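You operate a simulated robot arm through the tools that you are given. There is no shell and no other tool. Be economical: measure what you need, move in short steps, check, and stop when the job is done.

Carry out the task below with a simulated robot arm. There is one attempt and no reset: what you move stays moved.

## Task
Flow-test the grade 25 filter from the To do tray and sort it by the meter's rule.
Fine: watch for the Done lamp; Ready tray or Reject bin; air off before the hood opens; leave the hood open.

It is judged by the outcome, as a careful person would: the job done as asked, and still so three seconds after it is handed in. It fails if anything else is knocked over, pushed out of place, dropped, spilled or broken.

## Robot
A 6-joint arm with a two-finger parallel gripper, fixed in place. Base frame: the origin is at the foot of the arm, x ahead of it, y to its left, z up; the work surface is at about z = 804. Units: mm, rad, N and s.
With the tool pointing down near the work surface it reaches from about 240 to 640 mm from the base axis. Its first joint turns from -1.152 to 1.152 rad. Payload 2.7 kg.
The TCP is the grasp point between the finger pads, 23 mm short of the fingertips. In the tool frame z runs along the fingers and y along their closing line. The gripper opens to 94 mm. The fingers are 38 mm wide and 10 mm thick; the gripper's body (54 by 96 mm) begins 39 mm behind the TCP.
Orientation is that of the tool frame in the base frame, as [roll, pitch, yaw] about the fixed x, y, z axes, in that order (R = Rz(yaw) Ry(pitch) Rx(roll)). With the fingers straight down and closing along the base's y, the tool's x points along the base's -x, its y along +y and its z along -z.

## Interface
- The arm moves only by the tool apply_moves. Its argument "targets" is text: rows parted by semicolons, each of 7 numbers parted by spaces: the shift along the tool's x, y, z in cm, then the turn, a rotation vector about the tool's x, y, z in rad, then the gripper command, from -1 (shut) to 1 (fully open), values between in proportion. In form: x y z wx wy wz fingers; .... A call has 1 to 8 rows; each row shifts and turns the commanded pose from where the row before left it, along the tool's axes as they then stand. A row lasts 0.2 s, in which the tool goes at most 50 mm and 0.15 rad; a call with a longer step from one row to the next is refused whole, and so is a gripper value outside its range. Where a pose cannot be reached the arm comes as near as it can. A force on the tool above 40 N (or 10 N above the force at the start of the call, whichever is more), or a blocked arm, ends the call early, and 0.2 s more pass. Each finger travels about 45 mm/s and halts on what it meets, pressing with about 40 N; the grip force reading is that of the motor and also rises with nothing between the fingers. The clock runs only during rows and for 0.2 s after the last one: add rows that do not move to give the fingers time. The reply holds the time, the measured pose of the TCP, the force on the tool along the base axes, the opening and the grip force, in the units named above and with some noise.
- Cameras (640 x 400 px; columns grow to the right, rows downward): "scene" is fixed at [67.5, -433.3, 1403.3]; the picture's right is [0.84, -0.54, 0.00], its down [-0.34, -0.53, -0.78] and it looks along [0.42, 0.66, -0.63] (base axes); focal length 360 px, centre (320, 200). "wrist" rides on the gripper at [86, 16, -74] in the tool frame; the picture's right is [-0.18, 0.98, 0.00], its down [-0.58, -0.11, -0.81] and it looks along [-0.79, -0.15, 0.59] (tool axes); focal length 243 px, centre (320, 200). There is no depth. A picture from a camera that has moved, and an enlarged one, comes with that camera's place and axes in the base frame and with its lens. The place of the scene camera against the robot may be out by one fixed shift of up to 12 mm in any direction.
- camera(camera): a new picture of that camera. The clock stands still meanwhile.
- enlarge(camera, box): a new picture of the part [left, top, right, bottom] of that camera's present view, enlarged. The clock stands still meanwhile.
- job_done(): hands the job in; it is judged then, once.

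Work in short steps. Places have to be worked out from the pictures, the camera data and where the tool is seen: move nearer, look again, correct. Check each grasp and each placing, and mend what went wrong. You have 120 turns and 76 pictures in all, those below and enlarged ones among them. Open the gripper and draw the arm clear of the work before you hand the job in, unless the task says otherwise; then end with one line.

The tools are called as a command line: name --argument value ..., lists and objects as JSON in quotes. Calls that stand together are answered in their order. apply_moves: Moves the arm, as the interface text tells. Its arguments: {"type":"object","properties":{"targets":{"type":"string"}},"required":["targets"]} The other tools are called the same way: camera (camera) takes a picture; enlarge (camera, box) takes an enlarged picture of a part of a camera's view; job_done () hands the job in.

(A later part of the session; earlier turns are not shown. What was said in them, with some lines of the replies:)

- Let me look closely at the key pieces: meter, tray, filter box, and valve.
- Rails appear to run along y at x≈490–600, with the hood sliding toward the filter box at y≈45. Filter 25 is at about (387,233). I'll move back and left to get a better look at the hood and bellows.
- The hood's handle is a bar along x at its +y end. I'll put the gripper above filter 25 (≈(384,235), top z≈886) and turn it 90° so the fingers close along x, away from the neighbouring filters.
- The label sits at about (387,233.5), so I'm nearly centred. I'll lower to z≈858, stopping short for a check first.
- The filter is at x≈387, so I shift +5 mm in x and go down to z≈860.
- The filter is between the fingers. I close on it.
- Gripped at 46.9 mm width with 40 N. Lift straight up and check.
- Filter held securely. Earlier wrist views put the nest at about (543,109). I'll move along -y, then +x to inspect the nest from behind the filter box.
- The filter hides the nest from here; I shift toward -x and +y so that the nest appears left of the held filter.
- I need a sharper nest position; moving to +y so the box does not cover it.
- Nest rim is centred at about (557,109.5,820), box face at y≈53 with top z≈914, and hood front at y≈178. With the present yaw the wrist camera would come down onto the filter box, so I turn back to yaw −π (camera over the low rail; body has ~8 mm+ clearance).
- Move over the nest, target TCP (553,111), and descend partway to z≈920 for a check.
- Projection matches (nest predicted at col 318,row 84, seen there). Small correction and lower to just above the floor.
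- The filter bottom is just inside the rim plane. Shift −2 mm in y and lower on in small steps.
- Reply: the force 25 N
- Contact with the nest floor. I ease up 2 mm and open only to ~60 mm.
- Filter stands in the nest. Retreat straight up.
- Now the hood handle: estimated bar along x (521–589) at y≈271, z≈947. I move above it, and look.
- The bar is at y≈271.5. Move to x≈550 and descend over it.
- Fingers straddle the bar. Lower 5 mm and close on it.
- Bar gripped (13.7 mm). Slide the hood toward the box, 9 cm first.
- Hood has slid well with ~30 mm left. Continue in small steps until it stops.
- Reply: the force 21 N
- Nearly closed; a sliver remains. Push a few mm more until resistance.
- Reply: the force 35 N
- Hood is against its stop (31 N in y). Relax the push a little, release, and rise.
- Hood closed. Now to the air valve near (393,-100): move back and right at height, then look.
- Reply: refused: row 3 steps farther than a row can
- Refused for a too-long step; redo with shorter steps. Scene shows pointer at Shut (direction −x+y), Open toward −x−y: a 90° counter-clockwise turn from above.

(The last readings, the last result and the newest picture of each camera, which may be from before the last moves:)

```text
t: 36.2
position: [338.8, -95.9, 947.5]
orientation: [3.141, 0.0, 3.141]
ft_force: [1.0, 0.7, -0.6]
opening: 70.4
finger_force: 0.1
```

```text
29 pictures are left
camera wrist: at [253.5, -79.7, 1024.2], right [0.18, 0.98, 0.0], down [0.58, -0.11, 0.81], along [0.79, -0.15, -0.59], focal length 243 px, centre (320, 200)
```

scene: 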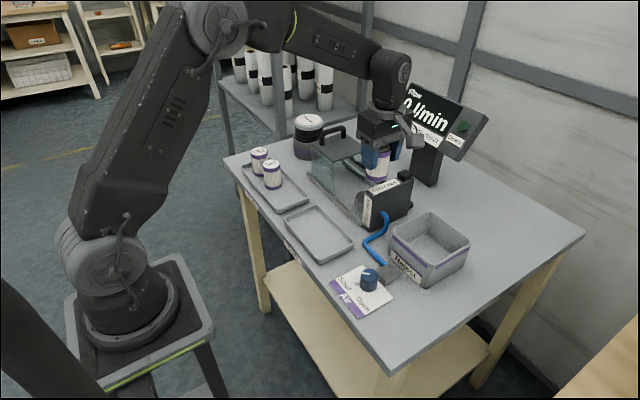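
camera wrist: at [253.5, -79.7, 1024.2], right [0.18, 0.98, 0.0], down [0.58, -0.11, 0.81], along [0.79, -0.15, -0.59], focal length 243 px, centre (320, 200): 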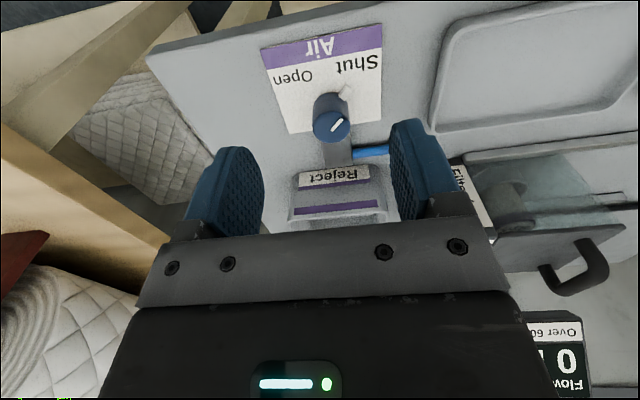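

Knob at about (390,−95.5), top z≈842. Move over it and lower to 880 for a check.

apply_moves --targets "-3 0 1 0 0 0 0.5;-2.1 0 2 0 0 0 0.5;0 0 3.7 0 0 0 0.5;0 0 0 0 0 0 0.5"

camera --camera "wrist"

```text
t: 37.2
position: [393.3, -94.7, 881.1]
orientation: [3.141, 0.001, 3.141]
ft_force: [0.2, 0.8, 0.4]
opening: 70.6
finger_force: 0.1
```

```text
28 pictures are left
camera wrist: at [307.2, -79.5, 957.2], right [0.18, 0.98, 0.0], down [0.58, -0.11, 0.81], along [0.79, -0.15, -0.59], focal length 243 px, centre (320, 200)
```

wrist: 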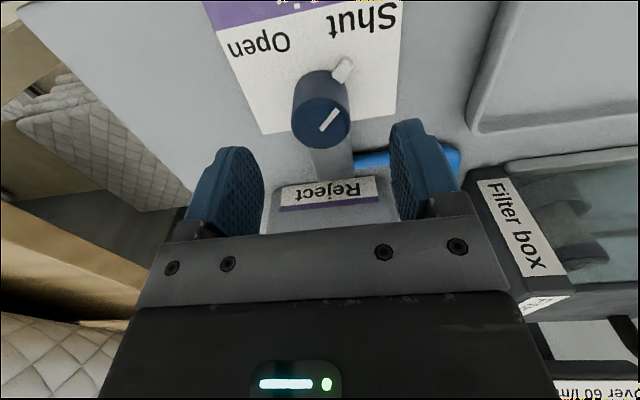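

apply_moves --targets "0.1 0 1.5 0 0 0 0.5;0 0 1.5 0 0 0 0.5;0 0 0.5 0 0 0 0.5;0 0 0 0 0 0 0;0 0 0 0 0 0 -0.4;0 0 0 0 0 0 -0.4;0 0 0 0 0 0 -0.4;0 0 0 0 0 0 -0.4"

enlarge --camera "scene" --box '[310, 210, 450, 320]'

```text
t: 39.0
position: [392.5, -94.9, 846.6]
orientation: [3.141, 0.0, 3.141]
ft_force: [2.0, 12.0, -3.4]
opening: 34.9
finger_force: 45.1
```

```text
3.64 times, centred on (380, 265) of scene
camera zoom: at [67.5, -433.0, 1403.4], right [0.84, -0.54, 0.0], down [-0.34, -0.53, -0.78], along [0.42, 0.66, -0.63], focal length 1308 px, centre (102, -36)
```

zoom: 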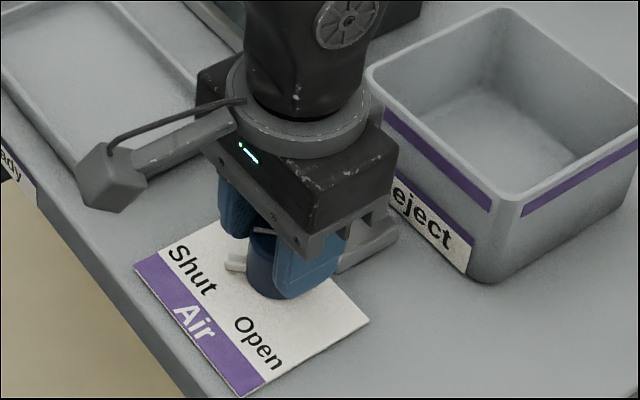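

Knob gripped (34.9 mm). Turn it counter-clockwise from above (tool wz negative), with a 1 mm relief shift.

apply_moves --targets "0 0.1 0 0 0 -0.1 -0.4;0 0 0 0 0 -0.15 -0.4;0 0 0 0 0 -0.15 -0.4;0 0 0 0 0 -0.15 -0.4"

enlarge --camera "scene" --box '[310, 210, 450, 320]'

```text
t: 40.2
position: [392.7, -97.0, 846.2]
orientation: [-3.137, 0.002, -2.59]
ft_force: [4.6, -4.3, -5.8]
opening: 34.6
finger_force: 44.4
stopped in row 4: the force on the tool passed its limit (the readings are from after the stop); the commanded pose is now the measured one
```

```text
3.64 times, centred on (380, 265) of scene
camera zoom: at [67.7, -433.4, 1403.3], right [0.84, -0.54, 0.0], down [-0.34, -0.53, -0.78], along [0.42, 0.66, -0.63], focal length 1308 px, centre (102, -36)
```

zoom: 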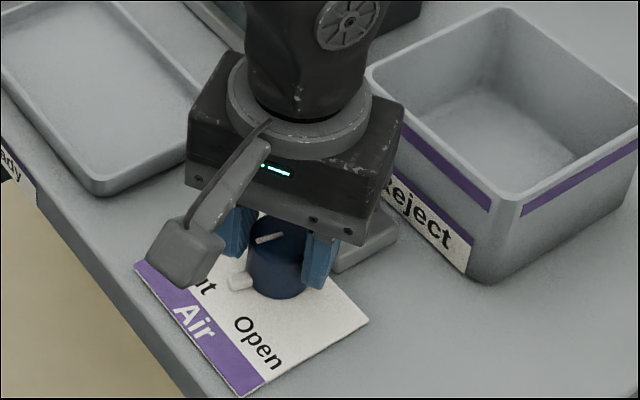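

Turning works but a side force tripped the limit. Continue in smaller turns.

apply_moves --targets "0 0 0 0 0 -0.08 -0.4;0 0 0 0 0 -0.08 -0.4;0 0 0 0 0 -0.08 -0.4;0 0 0 0 0 -0.08 -0.4;0 0 0 0 0 -0.08 -0.4"

```text
t: 41.4
position: [392.6, -96.6, 846.5]
orientation: [-3.138, 0.003, -2.19]
ft_force: [12.7, -17.6, -15.6]
opening: 34.6
finger_force: 45.7
```

apply_moves --targets "0 -0.1 0.05 0 0 -0.08 -0.4;0 0 0 0 0 -0.08 -0.4;0 0 0 0 0 -0.08 -0.4;0 0 0 0 0 -0.08 -0.4;0 0 0 0 0 -0.08 -0.4"

camera --camera "scene"

```text
t: 42.6
position: [395.1, -97.4, 847.1]
orientation: [-3.131, -0.001, -1.788]
ft_force: [10.5, -28.7, 6.6]
opening: 34.9
finger_force: 44.8
```

```text
25 pictures are left
```

scene: 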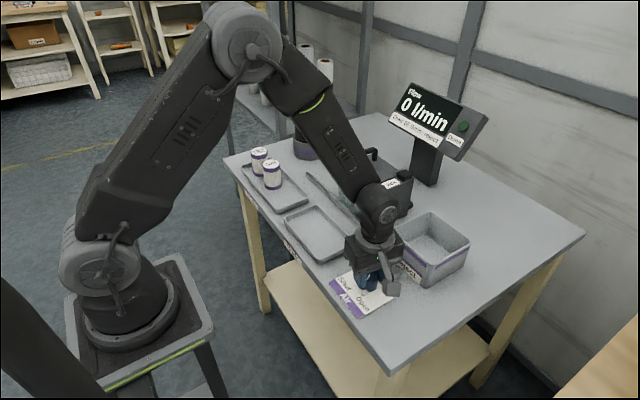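

Turned 1.35 rad; still 0 flow. Relieve force and finish the last bit.

apply_moves --targets "0.2 0 0 0 0 0 -0.4;0 0 0 0 0 -0.08 -0.4;0 0 0 0 0 -0.08 -0.4;0 0 0 0 0 -0.07 -0.4;0 0 0 0 0 0 -0.4"

enlarge --camera "scene" --box '[310, 70, 510, 320]'

```text
t: 43.8
position: [395.5, -99.0, 846.5]
orientation: [-3.131, -0.003, -1.561]
ft_force: [20.1, -2.0, -2.6]
opening: 34.5
finger_force: 44.8
```

```text
1.60 times, centred on (410, 195) of scene
camera zoom: at [68.0, -433.4, 1403.3], right [0.84, -0.54, 0.0], down [-0.34, -0.53, -0.78], along [0.42, 0.66, -0.63], focal length 576 px, centre (176, 208)
```

zoom: 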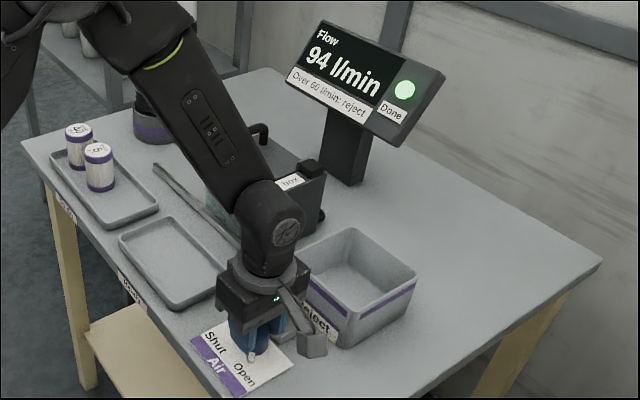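

The lamp appears lit and the meter reads 94. Wait about a second and read it again close-up.

apply_moves --targets "0 0 0 0 0 0 -0.4;0 0 0 0 0 0 -0.4;0 0 0 0 0 0 -0.4;0 0 0 0 0 0 -0.4;0 0 0 0 0 0 -0.4;0 0 0 0 0 0 -0.4"

enlarge --camera "scene" --box '[370, 70, 500, 170]'

```text
t: 45.2
position: [395.5, -98.3, 846.8]
orientation: [-3.133, -0.002, -1.559]
ft_force: [23.4, 9.4, -6.5]
opening: 34.8
finger_force: 45.0
```

```text
4.00 times, centred on (435, 120) of scene
camera zoom: at [68.1, -433.1, 1403.4], right [0.84, -0.54, 0.0], down [-0.34, -0.53, -0.78], along [0.42, 0.66, -0.63], focal length 1439 px, centre (-140, 520)
```

zoom: 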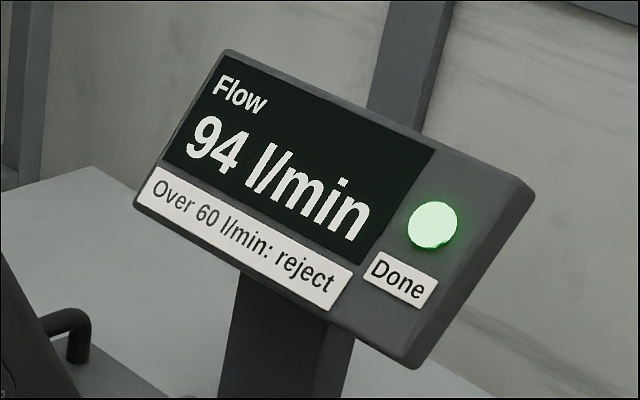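

Done is lit, with a steady 94 l/min: over 60, so reject. Now turn the air back to Shut.

apply_moves --targets "0 -0.15 0 0 0 0 -0.4;0 0 0 0 0 0.08 -0.4;0 0 0 0 0 0.08 -0.4;0 0 0 0 0 0.08 -0.4;0 0 0 0 0 0.08 -0.4;0 0 0 0 0 0.08 -0.4"

```text
t: 46.6
position: [394.2, -98.4, 847.1]
orientation: [-3.139, -0.001, -1.962]
ft_force: [4.9, 14.1, 23.1]
opening: 34.7
finger_force: 45.0
```

apply_moves --targets "-0.12 0 -0.08 0 0 0.08 -0.4;0 0 0 0 0 0.08 -0.4;0 0 0 0 0 0.08 -0.4;0 0 0 0 0 0.08 -0.4;0 0 0 0 0 0.08 -0.4"

```text
t: 47.8
position: [391.6, -98.6, 846.0]
orientation: [-3.14, 0.0, -2.361]
ft_force: [-2.5, 4.6, 6.0]
opening: 34.8
finger_force: 45.1
```

apply_moves --targets "0 0 0 0 0 0.08 -0.4;0 0 0 0 0 0.08 -0.4;0 0 0 0 0 0.08 -0.4;0 0 0 0 0 0.08 -0.4;0 0 0 0 0 0.08 -0.4"

```text
t: 49.0
position: [391.6, -96.2, 846.6]
orientation: [3.141, -0.005, -2.764]
ft_force: [-20.6, 14.1, 7.9]
opening: 34.5
finger_force: 44.7
```

apply_moves --targets "0.12 0.08 0 0 0 0.08 -0.4;0 0 0 0 0 0.08 -0.4;0 0 0 0 0 0.08 -0.4;0 0 0 0 0 0.08 -0.4;0 0 0 0 0 0.057 -0.4;0 0 0 0 0 0 -0.4"

enlarge --camera "scene" --box '[310, 70, 510, 320]'

```text
t: 50.4
position: [391.6, -94.9, 846.0]
orientation: [3.14, -0.001, -3.133]
ft_force: [-5.2, 34.5, -10.7]
opening: 34.4
finger_force: 45.3
```

```text
1.60 times, centred on (410, 195) of scene
camera zoom: at [67.5, -432.6, 1403.6], right [0.84, -0.54, 0.0], down [-0.34, -0.53, -0.78], along [0.42, 0.65, -0.63], focal length 576 px, centre (176, 208)
```

zoom: 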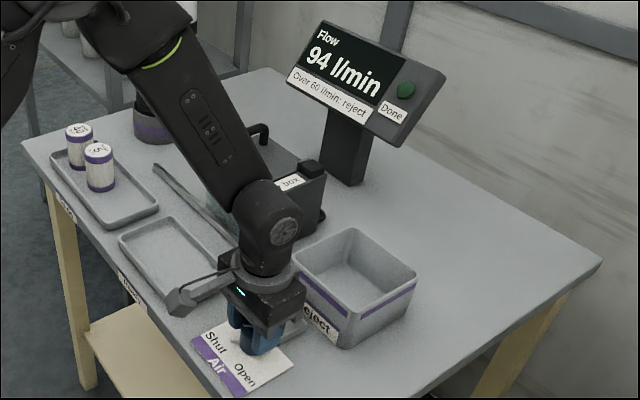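

Lamp is off. Relieve, release, rise and check the pointer.

apply_moves --targets "0 0.2 0 0 0 0 -0.4;0 0 0 0 0 0 0;0 0 0 0 0 0 0.5;0 0 0 0 0 0 0.5;0 0 -2 0 0 0 0.5;0 0 -3 0 0 0 0.5;3 0 -3 0 0 0 0.5;0 0 0 0 0 0 0.5"

camera --camera "wrist"

enlarge --camera "scene" --box '[310, 70, 510, 320]'

```text
t: 52.2
position: [362.3, -94.2, 927.7]
orientation: [-3.139, 0.002, -3.136]
ft_force: [0.4, -0.3, 0.4]
opening: 70.8
finger_force: 0.0
```

```text
21 pictures are left
camera wrist: at [275.8, -79.4, 1002.1], right [0.18, 0.98, 0.0], down [0.58, -0.1, 0.81], along [0.79, -0.15, -0.59], focal length 243 px, centre (320, 200)
```

wrist: 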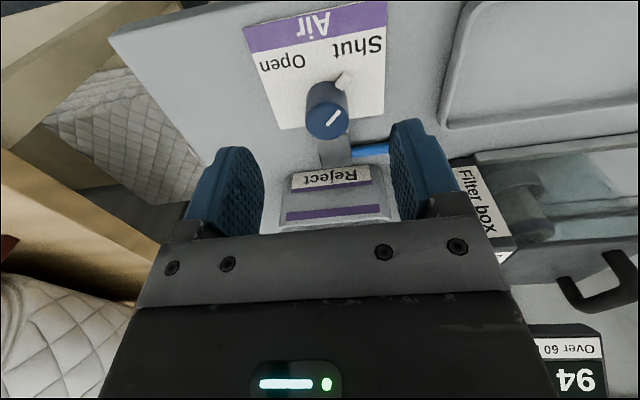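

```text
1.60 times, centred on (410, 195) of scene
camera zoom: at [67.4, -433.3, 1403.3], right [0.84, -0.54, 0.0], down [-0.34, -0.53, -0.78], along [0.42, 0.66, -0.63], focal length 576 px, centre (176, 208)
```

zoom: 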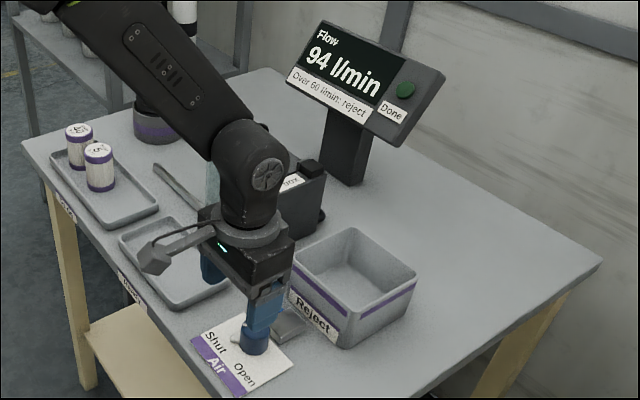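

Pointer is at Shut, and the result 94 is held. Return above the hood handle by the reverse path.

apply_moves --targets "0 0 -4 0 0 0 0.3;0 0 -4 0 0 0 0.3;0 4 -2 0 0 0 0.3;0 4.5 0 0 0 0 0.3;0 4.5 0 0 0 0 0.3;-2 4 0 0 0 0 0.3;-3 3.5 0 0 0 0 0.3;-4 2.8 0 0 0 0 0.3"

apply_moves --targets "-4.5 0 0 0 0 0 0.3;-4.5 0 0 0 0 0 0.3;-1 0 0 0 0 0 0.3;0 0 0 0 0 0 0.3"

camera --camera "wrist"

```text
t: 54.0
position: [453.3, 138.4, 1026.9]
orientation: [-3.14, 0.004, -3.137]
ft_force: [-0.7, 0.5, 0.9]
opening: 61.1
finger_force: 0.1
```

```text
t: 55.0
position: [550.6, 138.8, 1028.0]
orientation: [-3.14, 0.002, -3.138]
ft_force: [0.0, 0.2, -1.4]
opening: 61.0
finger_force: 0.1
```

```text
19 pictures are left
camera wrist: at [464.6, 154.2, 1101.5], right [0.18, 0.98, 0.0], down [0.58, -0.1, 0.81], along [0.79, -0.15, -0.59], focal length 243 px, centre (320, 200)
```

wrist: 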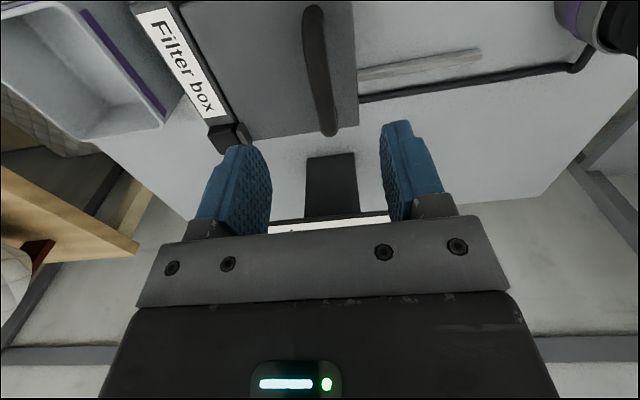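

Same view as when I let go. Descend and grip the bar.

apply_moves --targets "0 0.1 3 0 0 0 0.3;0 0 3 0 0 0 0.3;0 0 1.9 0 0 0 0.3;0 0 0 0 0 0 -0.3;0 0 0 0 0 0 -0.7;0 0 0 0 0 0 -1;0 0 0 0 0 0 -1;0 0 0 0 0 0 -1"

```text
t: 56.8
position: [552.0, 140.2, 949.2]
orientation: [-3.139, 0.003, -3.138]
ft_force: [0.5, 3.3, -2.2]
opening: 13.8
finger_force: 45.1
```

Gripped. Slide the hood open along +y to its original place (~130 mm).

apply_moves --targets "0 1 0 0 0 0 -1;0 1.5 0 0 0 0 -1;0 1.5 0 0 0 0 -1;0 1.5 0 0 0 0 -1;0 1.5 0 0 0 0 -1;0 1.5 0 0 0 0 -1;0 1.5 0 0 0 0 -1;0 0 0 0 0 0 -1"

apply_moves --targets "0 1 0 0 0 0 -1;0 1 0 0 0 0 -1;0 0.8 0 0 0 0 -1;0 0.2 0 0 0 0 -1;0 0 0 0 0 0 -1"

enlarge --camera "scene" --box '[290, 100, 440, 230]'

```text
t: 58.6
position: [551.4, 240.8, 948.3]
orientation: [3.142, 0.005, -3.135]
ft_force: [7.5, 0.2, 5.5]
opening: 13.9
finger_force: 44.8
```

```text
t: 59.8
position: [552.1, 269.8, 948.0]
orientation: [-3.14, 0.004, -3.138]
ft_force: [18.4, 0.6, 11.6]
opening: 13.5
finger_force: 45.2
```

```text
3.08 times, centred on (365, 165) of scene
camera zoom: at [67.8, -433.4, 1403.3], right [0.84, -0.54, 0.0], down [-0.34, -0.53, -0.78], along [0.42, 0.66, -0.63], focal length 1107 px, centre (182, 308)
```

zoom: 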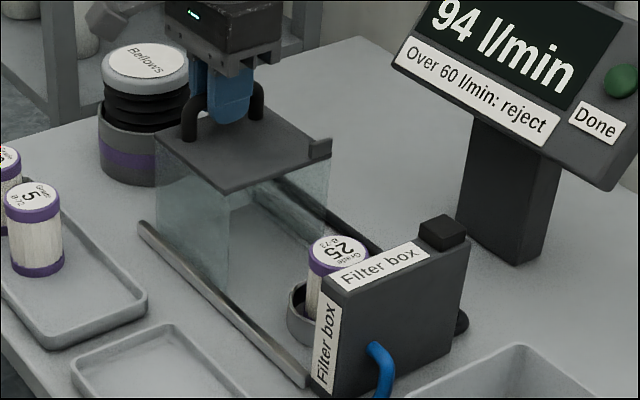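

Hood fully open again. Release, rise, then move over the filter at (552,109).

apply_moves --targets "0 0 0 0 0 0 -0.5;0 0 0 0 0 0 0.3;0 0 0 0 0 0 0.3;0 0 0 0 0 0 0.3;0 0 -3 0 0 0 0.3;0 0 -4 0 0 0 0.3;0 0 0 0 0 0 0.3"

apply_moves --targets "0 -4 0 0 0 0 0.3;0 -4 0 0 0 0 0.3;0 -4 0 0 0 0 0.3;0 -4 0 0 0 0 0.3;0 0 0 0 0 0 0.3"

camera --camera "wrist"

```text
t: 61.4
position: [551.2, 271.7, 1017.3]
orientation: [-3.139, 0.002, -3.137]
ft_force: [0.4, -0.2, -0.7]
opening: 61.1
finger_force: 0.0
```

```text
t: 62.6
position: [550.4, 110.8, 1017.3]
orientation: [-3.139, 0.003, -3.136]
ft_force: [-1.0, 0.1, 0.1]
opening: 61.0
finger_force: 0.2
```

```text
17 pictures are left
camera wrist: at [464.7, 126.0, 1093.2], right [0.18, 0.98, 0.0], down [0.58, -0.1, 0.81], along [0.79, -0.14, -0.59], focal length 243 px, centre (320, 200)
```

wrist: 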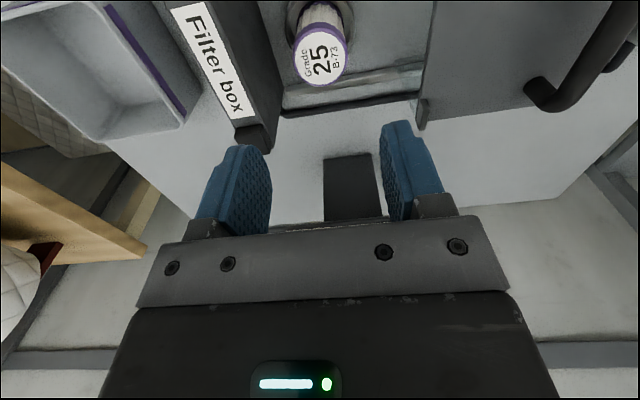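

Filter at ≈(558,109). Correct slightly and descend around it, pausing at 900.

apply_moves --targets "-0.5 -0.15 3 0 0 0 0.3;0 0 4 0 0 0 0.3;0 0 3.5 0 0 0 0.3;0 0 0 0 0 0 0.3"

camera --camera "wrist"

```text
t: 63.6
position: [556.8, 109.7, 912.0]
orientation: [-3.14, 0.003, -3.138]
ft_force: [0.2, -0.4, -0.1]
opening: 61.1
finger_force: 0.0
```

```text
16 pictures are left
camera wrist: at [469.9, 124.5, 987.2], right [0.18, 0.98, 0.0], down [0.58, -0.1, 0.81], along [0.8, -0.15, -0.59], focal length 243 px, centre (320, 200)
```

wrist: 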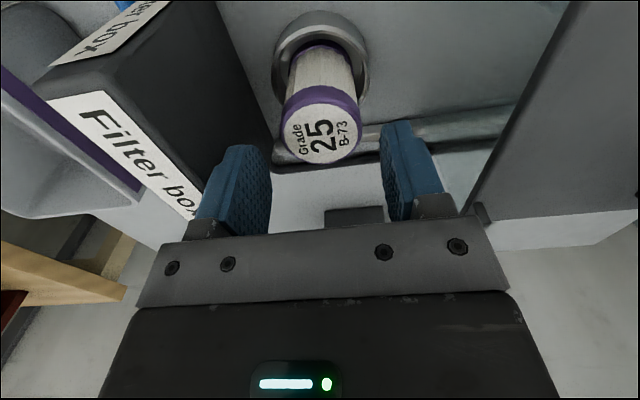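

apply_moves --targets "0 -0.1 2 0 0 0 0.3;0 0 2 0 0 0 0.3;0 0 1.2 0 0 0 0.3;0 0 0 0 0 0 0;0 0 0 0 0 0 -0.3;0 0 0 0 0 0 -0.3;0 0 0 0 0 0 -0.3"

```text
t: 65.2
position: [557.6, 106.2, 862.0]
orientation: [-3.14, 0.002, -3.135]
ft_force: [-0.9, 1.2, 0.4]
opening: 47.0
finger_force: 40.3
```

Filter gripped. Lift high and carry in −y over the box toward the reject bin (centre ≈(549,−98)).

apply_moves --targets "0 0 -3 0 0 0 -0.3;0 0 -4 0 0 0 -0.3;0 0 -4.5 0 0 0 -0.3;0 0 -4.5 0 0 0 -0.3;0 0 -1.5 0 0 0 -0.3;0 0 0 0 0 0 -0.3"

apply_moves --targets "0 -3 0 0 0 0 -0.3;0 -4 0 0 0 0 -0.3;0 -4 0 0 0 0 -0.3;2 -3 0 0 0 0 -0.3;2 -3 0 0 0 0 -0.3;0 0 0 0 0 0 -0.3"

camera --camera "wrist"

camera --camera "scene"

```text
t: 66.6
position: [555.7, 109.0, 1035.8]
orientation: [-3.14, 0.002, -3.137]
ft_force: [0.5, -0.6, 0.0]
opening: 46.9
finger_force: 40.0
```

```text
t: 68.0
position: [518.8, -63.3, 1033.9]
orientation: [-3.139, 0.003, -3.138]
ft_force: [0.2, 0.5, -1.1]
opening: 47.1
finger_force: 39.9
```

```text
15 pictures are left
camera wrist: at [431.5, -47.9, 1108.5], right [0.18, 0.98, 0.0], down [0.58, -0.1, 0.81], along [0.79, -0.14, -0.59], focal length 243 px, centre (320, 200)
```

wrist: 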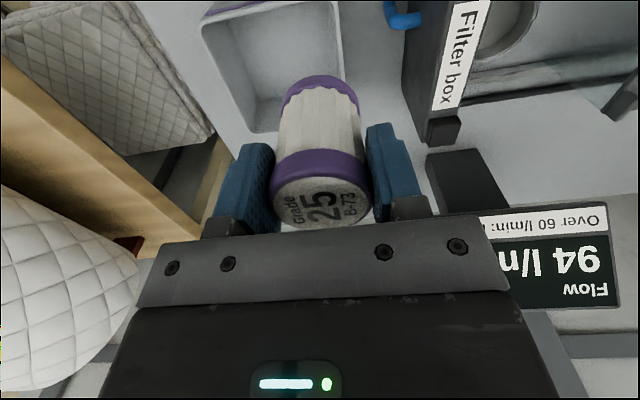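

```text
14 pictures are left
```

scene: 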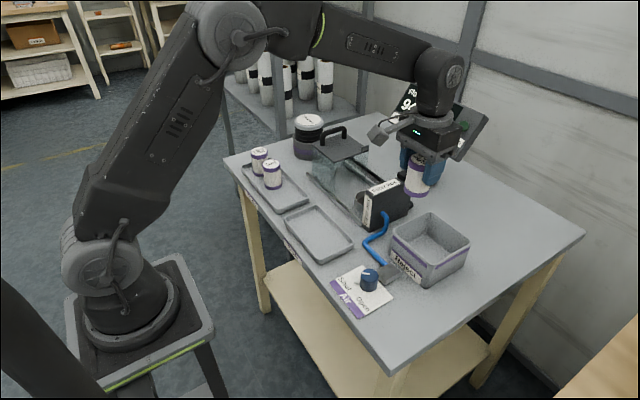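

Bin centre ≈(548,−101). Move over and lower to ~930 to check.

apply_moves --targets "-2.9 0 0 0 0 0 -0.3;0 -3.7 0 0 0 0 -0.3;0 0 3.5 0 0 0 -0.3;0 0 3.5 0 0 0 -0.3;0 0 2 0 0 0 -0.3;0 0 0 0 0 0 -0.3"

camera --camera "wrist"

enlarge --camera "scene" --box '[360, 170, 490, 300]'

```text
t: 69.4
position: [546.0, -102.0, 944.7]
orientation: [-3.139, 0.001, -3.135]
ft_force: [0.0, -0.2, -0.4]
opening: 47.1
finger_force: 40.3
```

```text
13 pictures are left
camera wrist: at [460.1, -85.9, 1020.0], right [0.18, 0.98, 0.0], down [0.58, -0.1, 0.81], along [0.79, -0.15, -0.59], focal length 243 px, centre (320, 200)
```

wrist: 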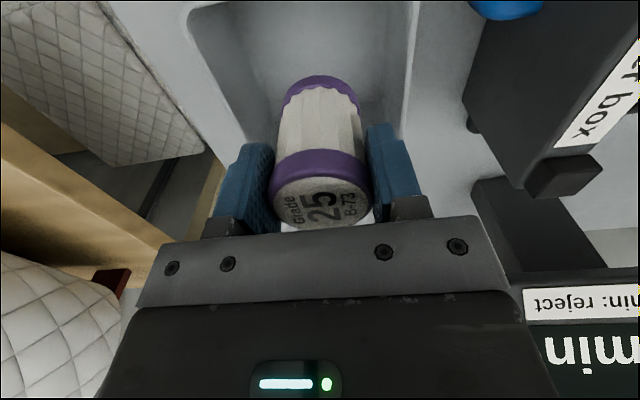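

```text
3.08 times, centred on (425, 235) of scene
camera zoom: at [67.5, -433.3, 1403.3], right [0.84, -0.54, 0.0], down [-0.34, -0.53, -0.78], along [0.42, 0.66, -0.63], focal length 1107 px, centre (-3, 92)
```

zoom: 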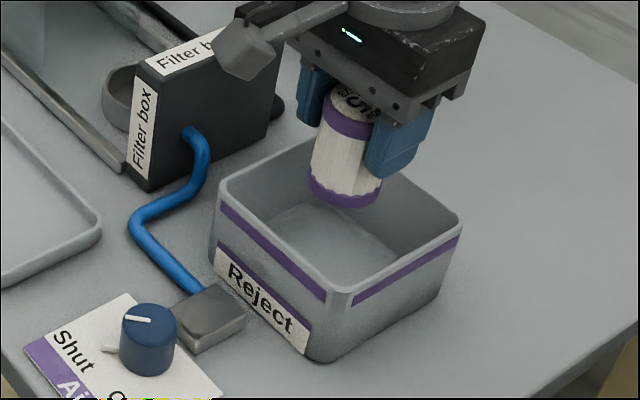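

Well aligned. Lower into the bin gently.

apply_moves --targets "0 -0.2 2.5 0 0 0 -0.3;0 0 2.5 0 0 0 -0.3;0 0 2 0 0 0 -0.3;0 0 0.5 0 0 0 -0.3;0 0 0 0 0 0 -0.3"

enlarge --camera "scene" --box '[360, 170, 490, 300]'

camera --camera "wrist"

```text
t: 70.6
position: [546.9, -101.8, 870.3]
orientation: [-3.139, 0.002, -3.136]
ft_force: [-0.1, -0.6, -0.5]
opening: 46.8
finger_force: 40.1
```

```text
3.08 times, centred on (425, 235) of scene
camera zoom: at [67.5, -433.3, 1403.3], right [0.84, -0.54, 0.0], down [-0.34, -0.53, -0.78], along [0.42, 0.66, -0.63], focal length 1107 px, centre (-3, 92)
```

zoom: 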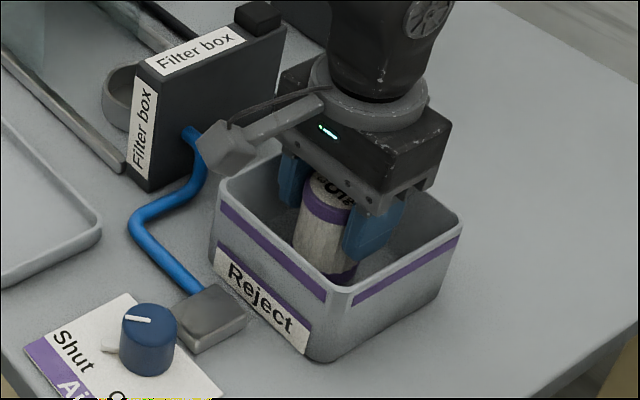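

```text
10 pictures are left
camera wrist: at [460.0, -86.4, 946.1], right [0.18, 0.98, 0.0], down [0.58, -0.1, 0.81], along [0.79, -0.15, -0.59], focal length 243 px, centre (320, 200)
```

wrist: 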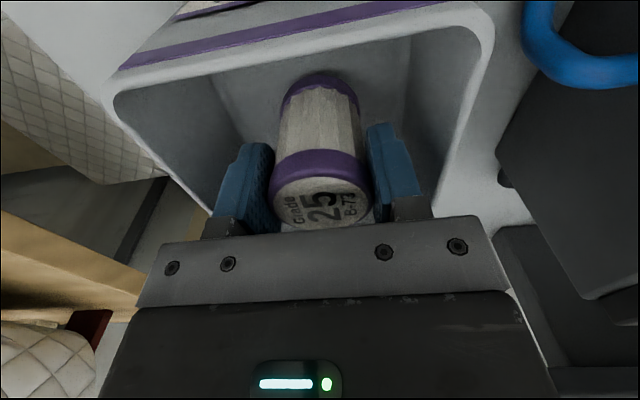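

Inside and centred. Lower in tiny steps until floor contact.

apply_moves --targets "0 0 0.3 0 0 0 -0.3;0 0 0.2 0 0 0 -0.3;0 0 0.2 0 0 0 -0.3;0 0 0.2 0 0 0 -0.3;0 0 0 0 0 0 -0.3"

```text
t: 71.8
position: [546.4, -102.7, 862.0]
orientation: [-3.14, 0.003, -3.136]
ft_force: [0.2, -0.1, -0.2]
opening: 46.9
finger_force: 39.3
```

apply_moves --targets "0 0 0.15 0 0 0 -0.3;0 0 0.15 0 0 0 -0.3;0 0 0.15 0 0 0 -0.3;0 0 0 0 0 0 -0.3"

```text
t: 72.8
position: [547.1, -101.7, 861.7]
orientation: [-3.137, 0.009, -3.135]
ft_force: [-7.1, 0.1, 28.3]
opening: 46.8
finger_force: 40.2
```

Floor contact. Ease up, open to ~60 mm, and check.

apply_moves --targets "0 0 -0.3 0 0 0 -0.3;0 0 0 0 0 0 0.05;0 0 0 0 0 0 0.25;0 0 0 0 0 0 0.25;0 0 0 0 0 0 0.25"

camera --camera "wrist"

```text
t: 74.0
position: [546.2, -102.2, 862.1]
orientation: [-3.14, 0.001, -3.136]
ft_force: [-0.7, -0.4, 0.1]
opening: 58.7
finger_force: 0.0
```

```text
9 pictures are left
camera wrist: at [459.9, -86.2, 936.3], right [0.18, 0.98, 0.0], down [0.58, -0.1, 0.81], along [0.79, -0.15, -0.59], focal length 243 px, centre (320, 200)
```

wrist: 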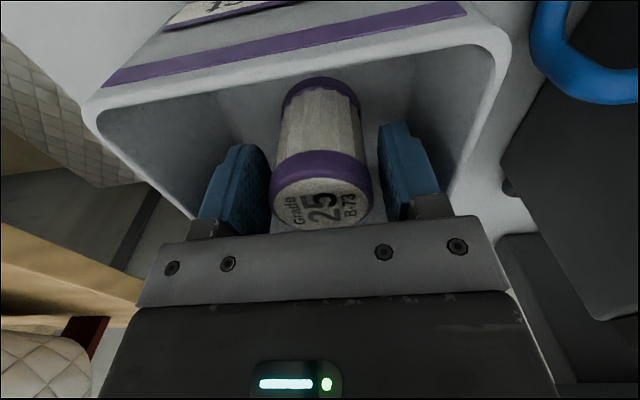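

The filter stands free in the bin. Rise straight up and draw the arm clear.

apply_moves --targets "0 0 -2 0 0 0 0.25;0 0 -3 0 0 0 0.25;0 0 -4 0 0 0 0.25;0 0 -4 0 0 0 0.25;0 0 -4 0 0 0 0.25;4 0 0 0 0 0 0.5;4 0 0 0 0 0 0.8;4 0 0 0 0 0 1"

apply_moves --targets "4 2 0 0 0 0 1;4 2 0 0 0 0 1;4 2 0 0 0 0 1;0 0 0 0 0 0 1"

camera --camera "scene"

enlarge --camera "scene" --box '[320, 170, 490, 310]'

```text
t: 75.8
position: [426.2, -102.0, 1028.6]
orientation: [-3.14, 0.004, -3.137]
ft_force: [-1.0, 0.6, -0.1]
opening: 94.0
finger_force: 0.1
```

```text
t: 76.8
position: [304.3, -42.6, 1028.8]
orientation: [-3.14, 0.003, -3.137]
ft_force: [-0.6, -0.5, -0.5]
opening: 93.9
finger_force: 0.0
```

```text
8 pictures are left
```

scene: 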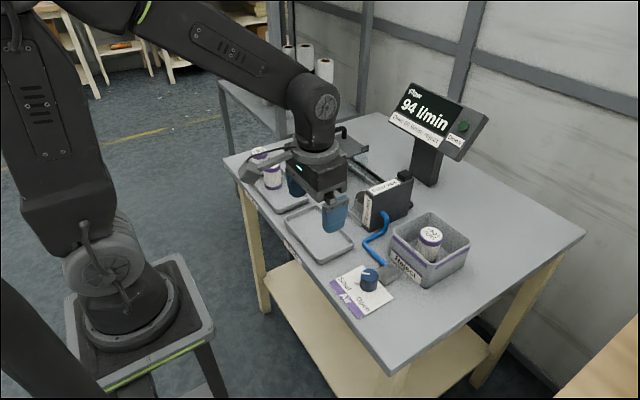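

```text
2.86 times, centred on (405, 240) of scene
camera zoom: at [67.4, -433.3, 1403.3], right [0.84, -0.54, 0.0], down [-0.34, -0.53, -0.78], along [0.42, 0.66, -0.63], focal length 1028 px, centre (77, 86)
```

zoom: 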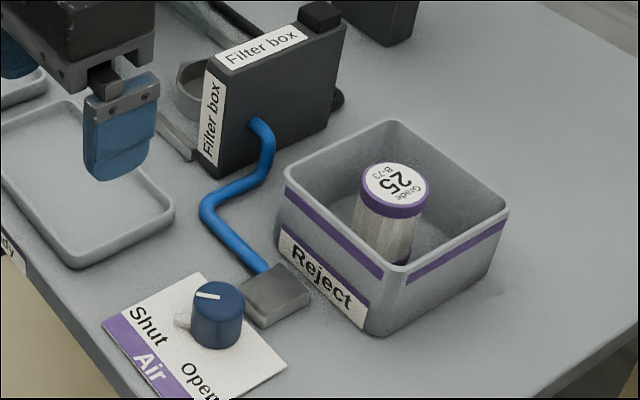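

The filter stands upright in the Reject bin, the air is at Shut, the hood is open, nothing else has been disturbed, and the arm is clear with the gripper open. I hand the job in.

job_done

```text
The job is handed in.
```

The grade 25 filter tested at 94 l/min with the Done lamp lit. That is over the meter's 60 l/min limit, so I put it in the Reject bin, with the air shut before the hood was opened and the hood left open.
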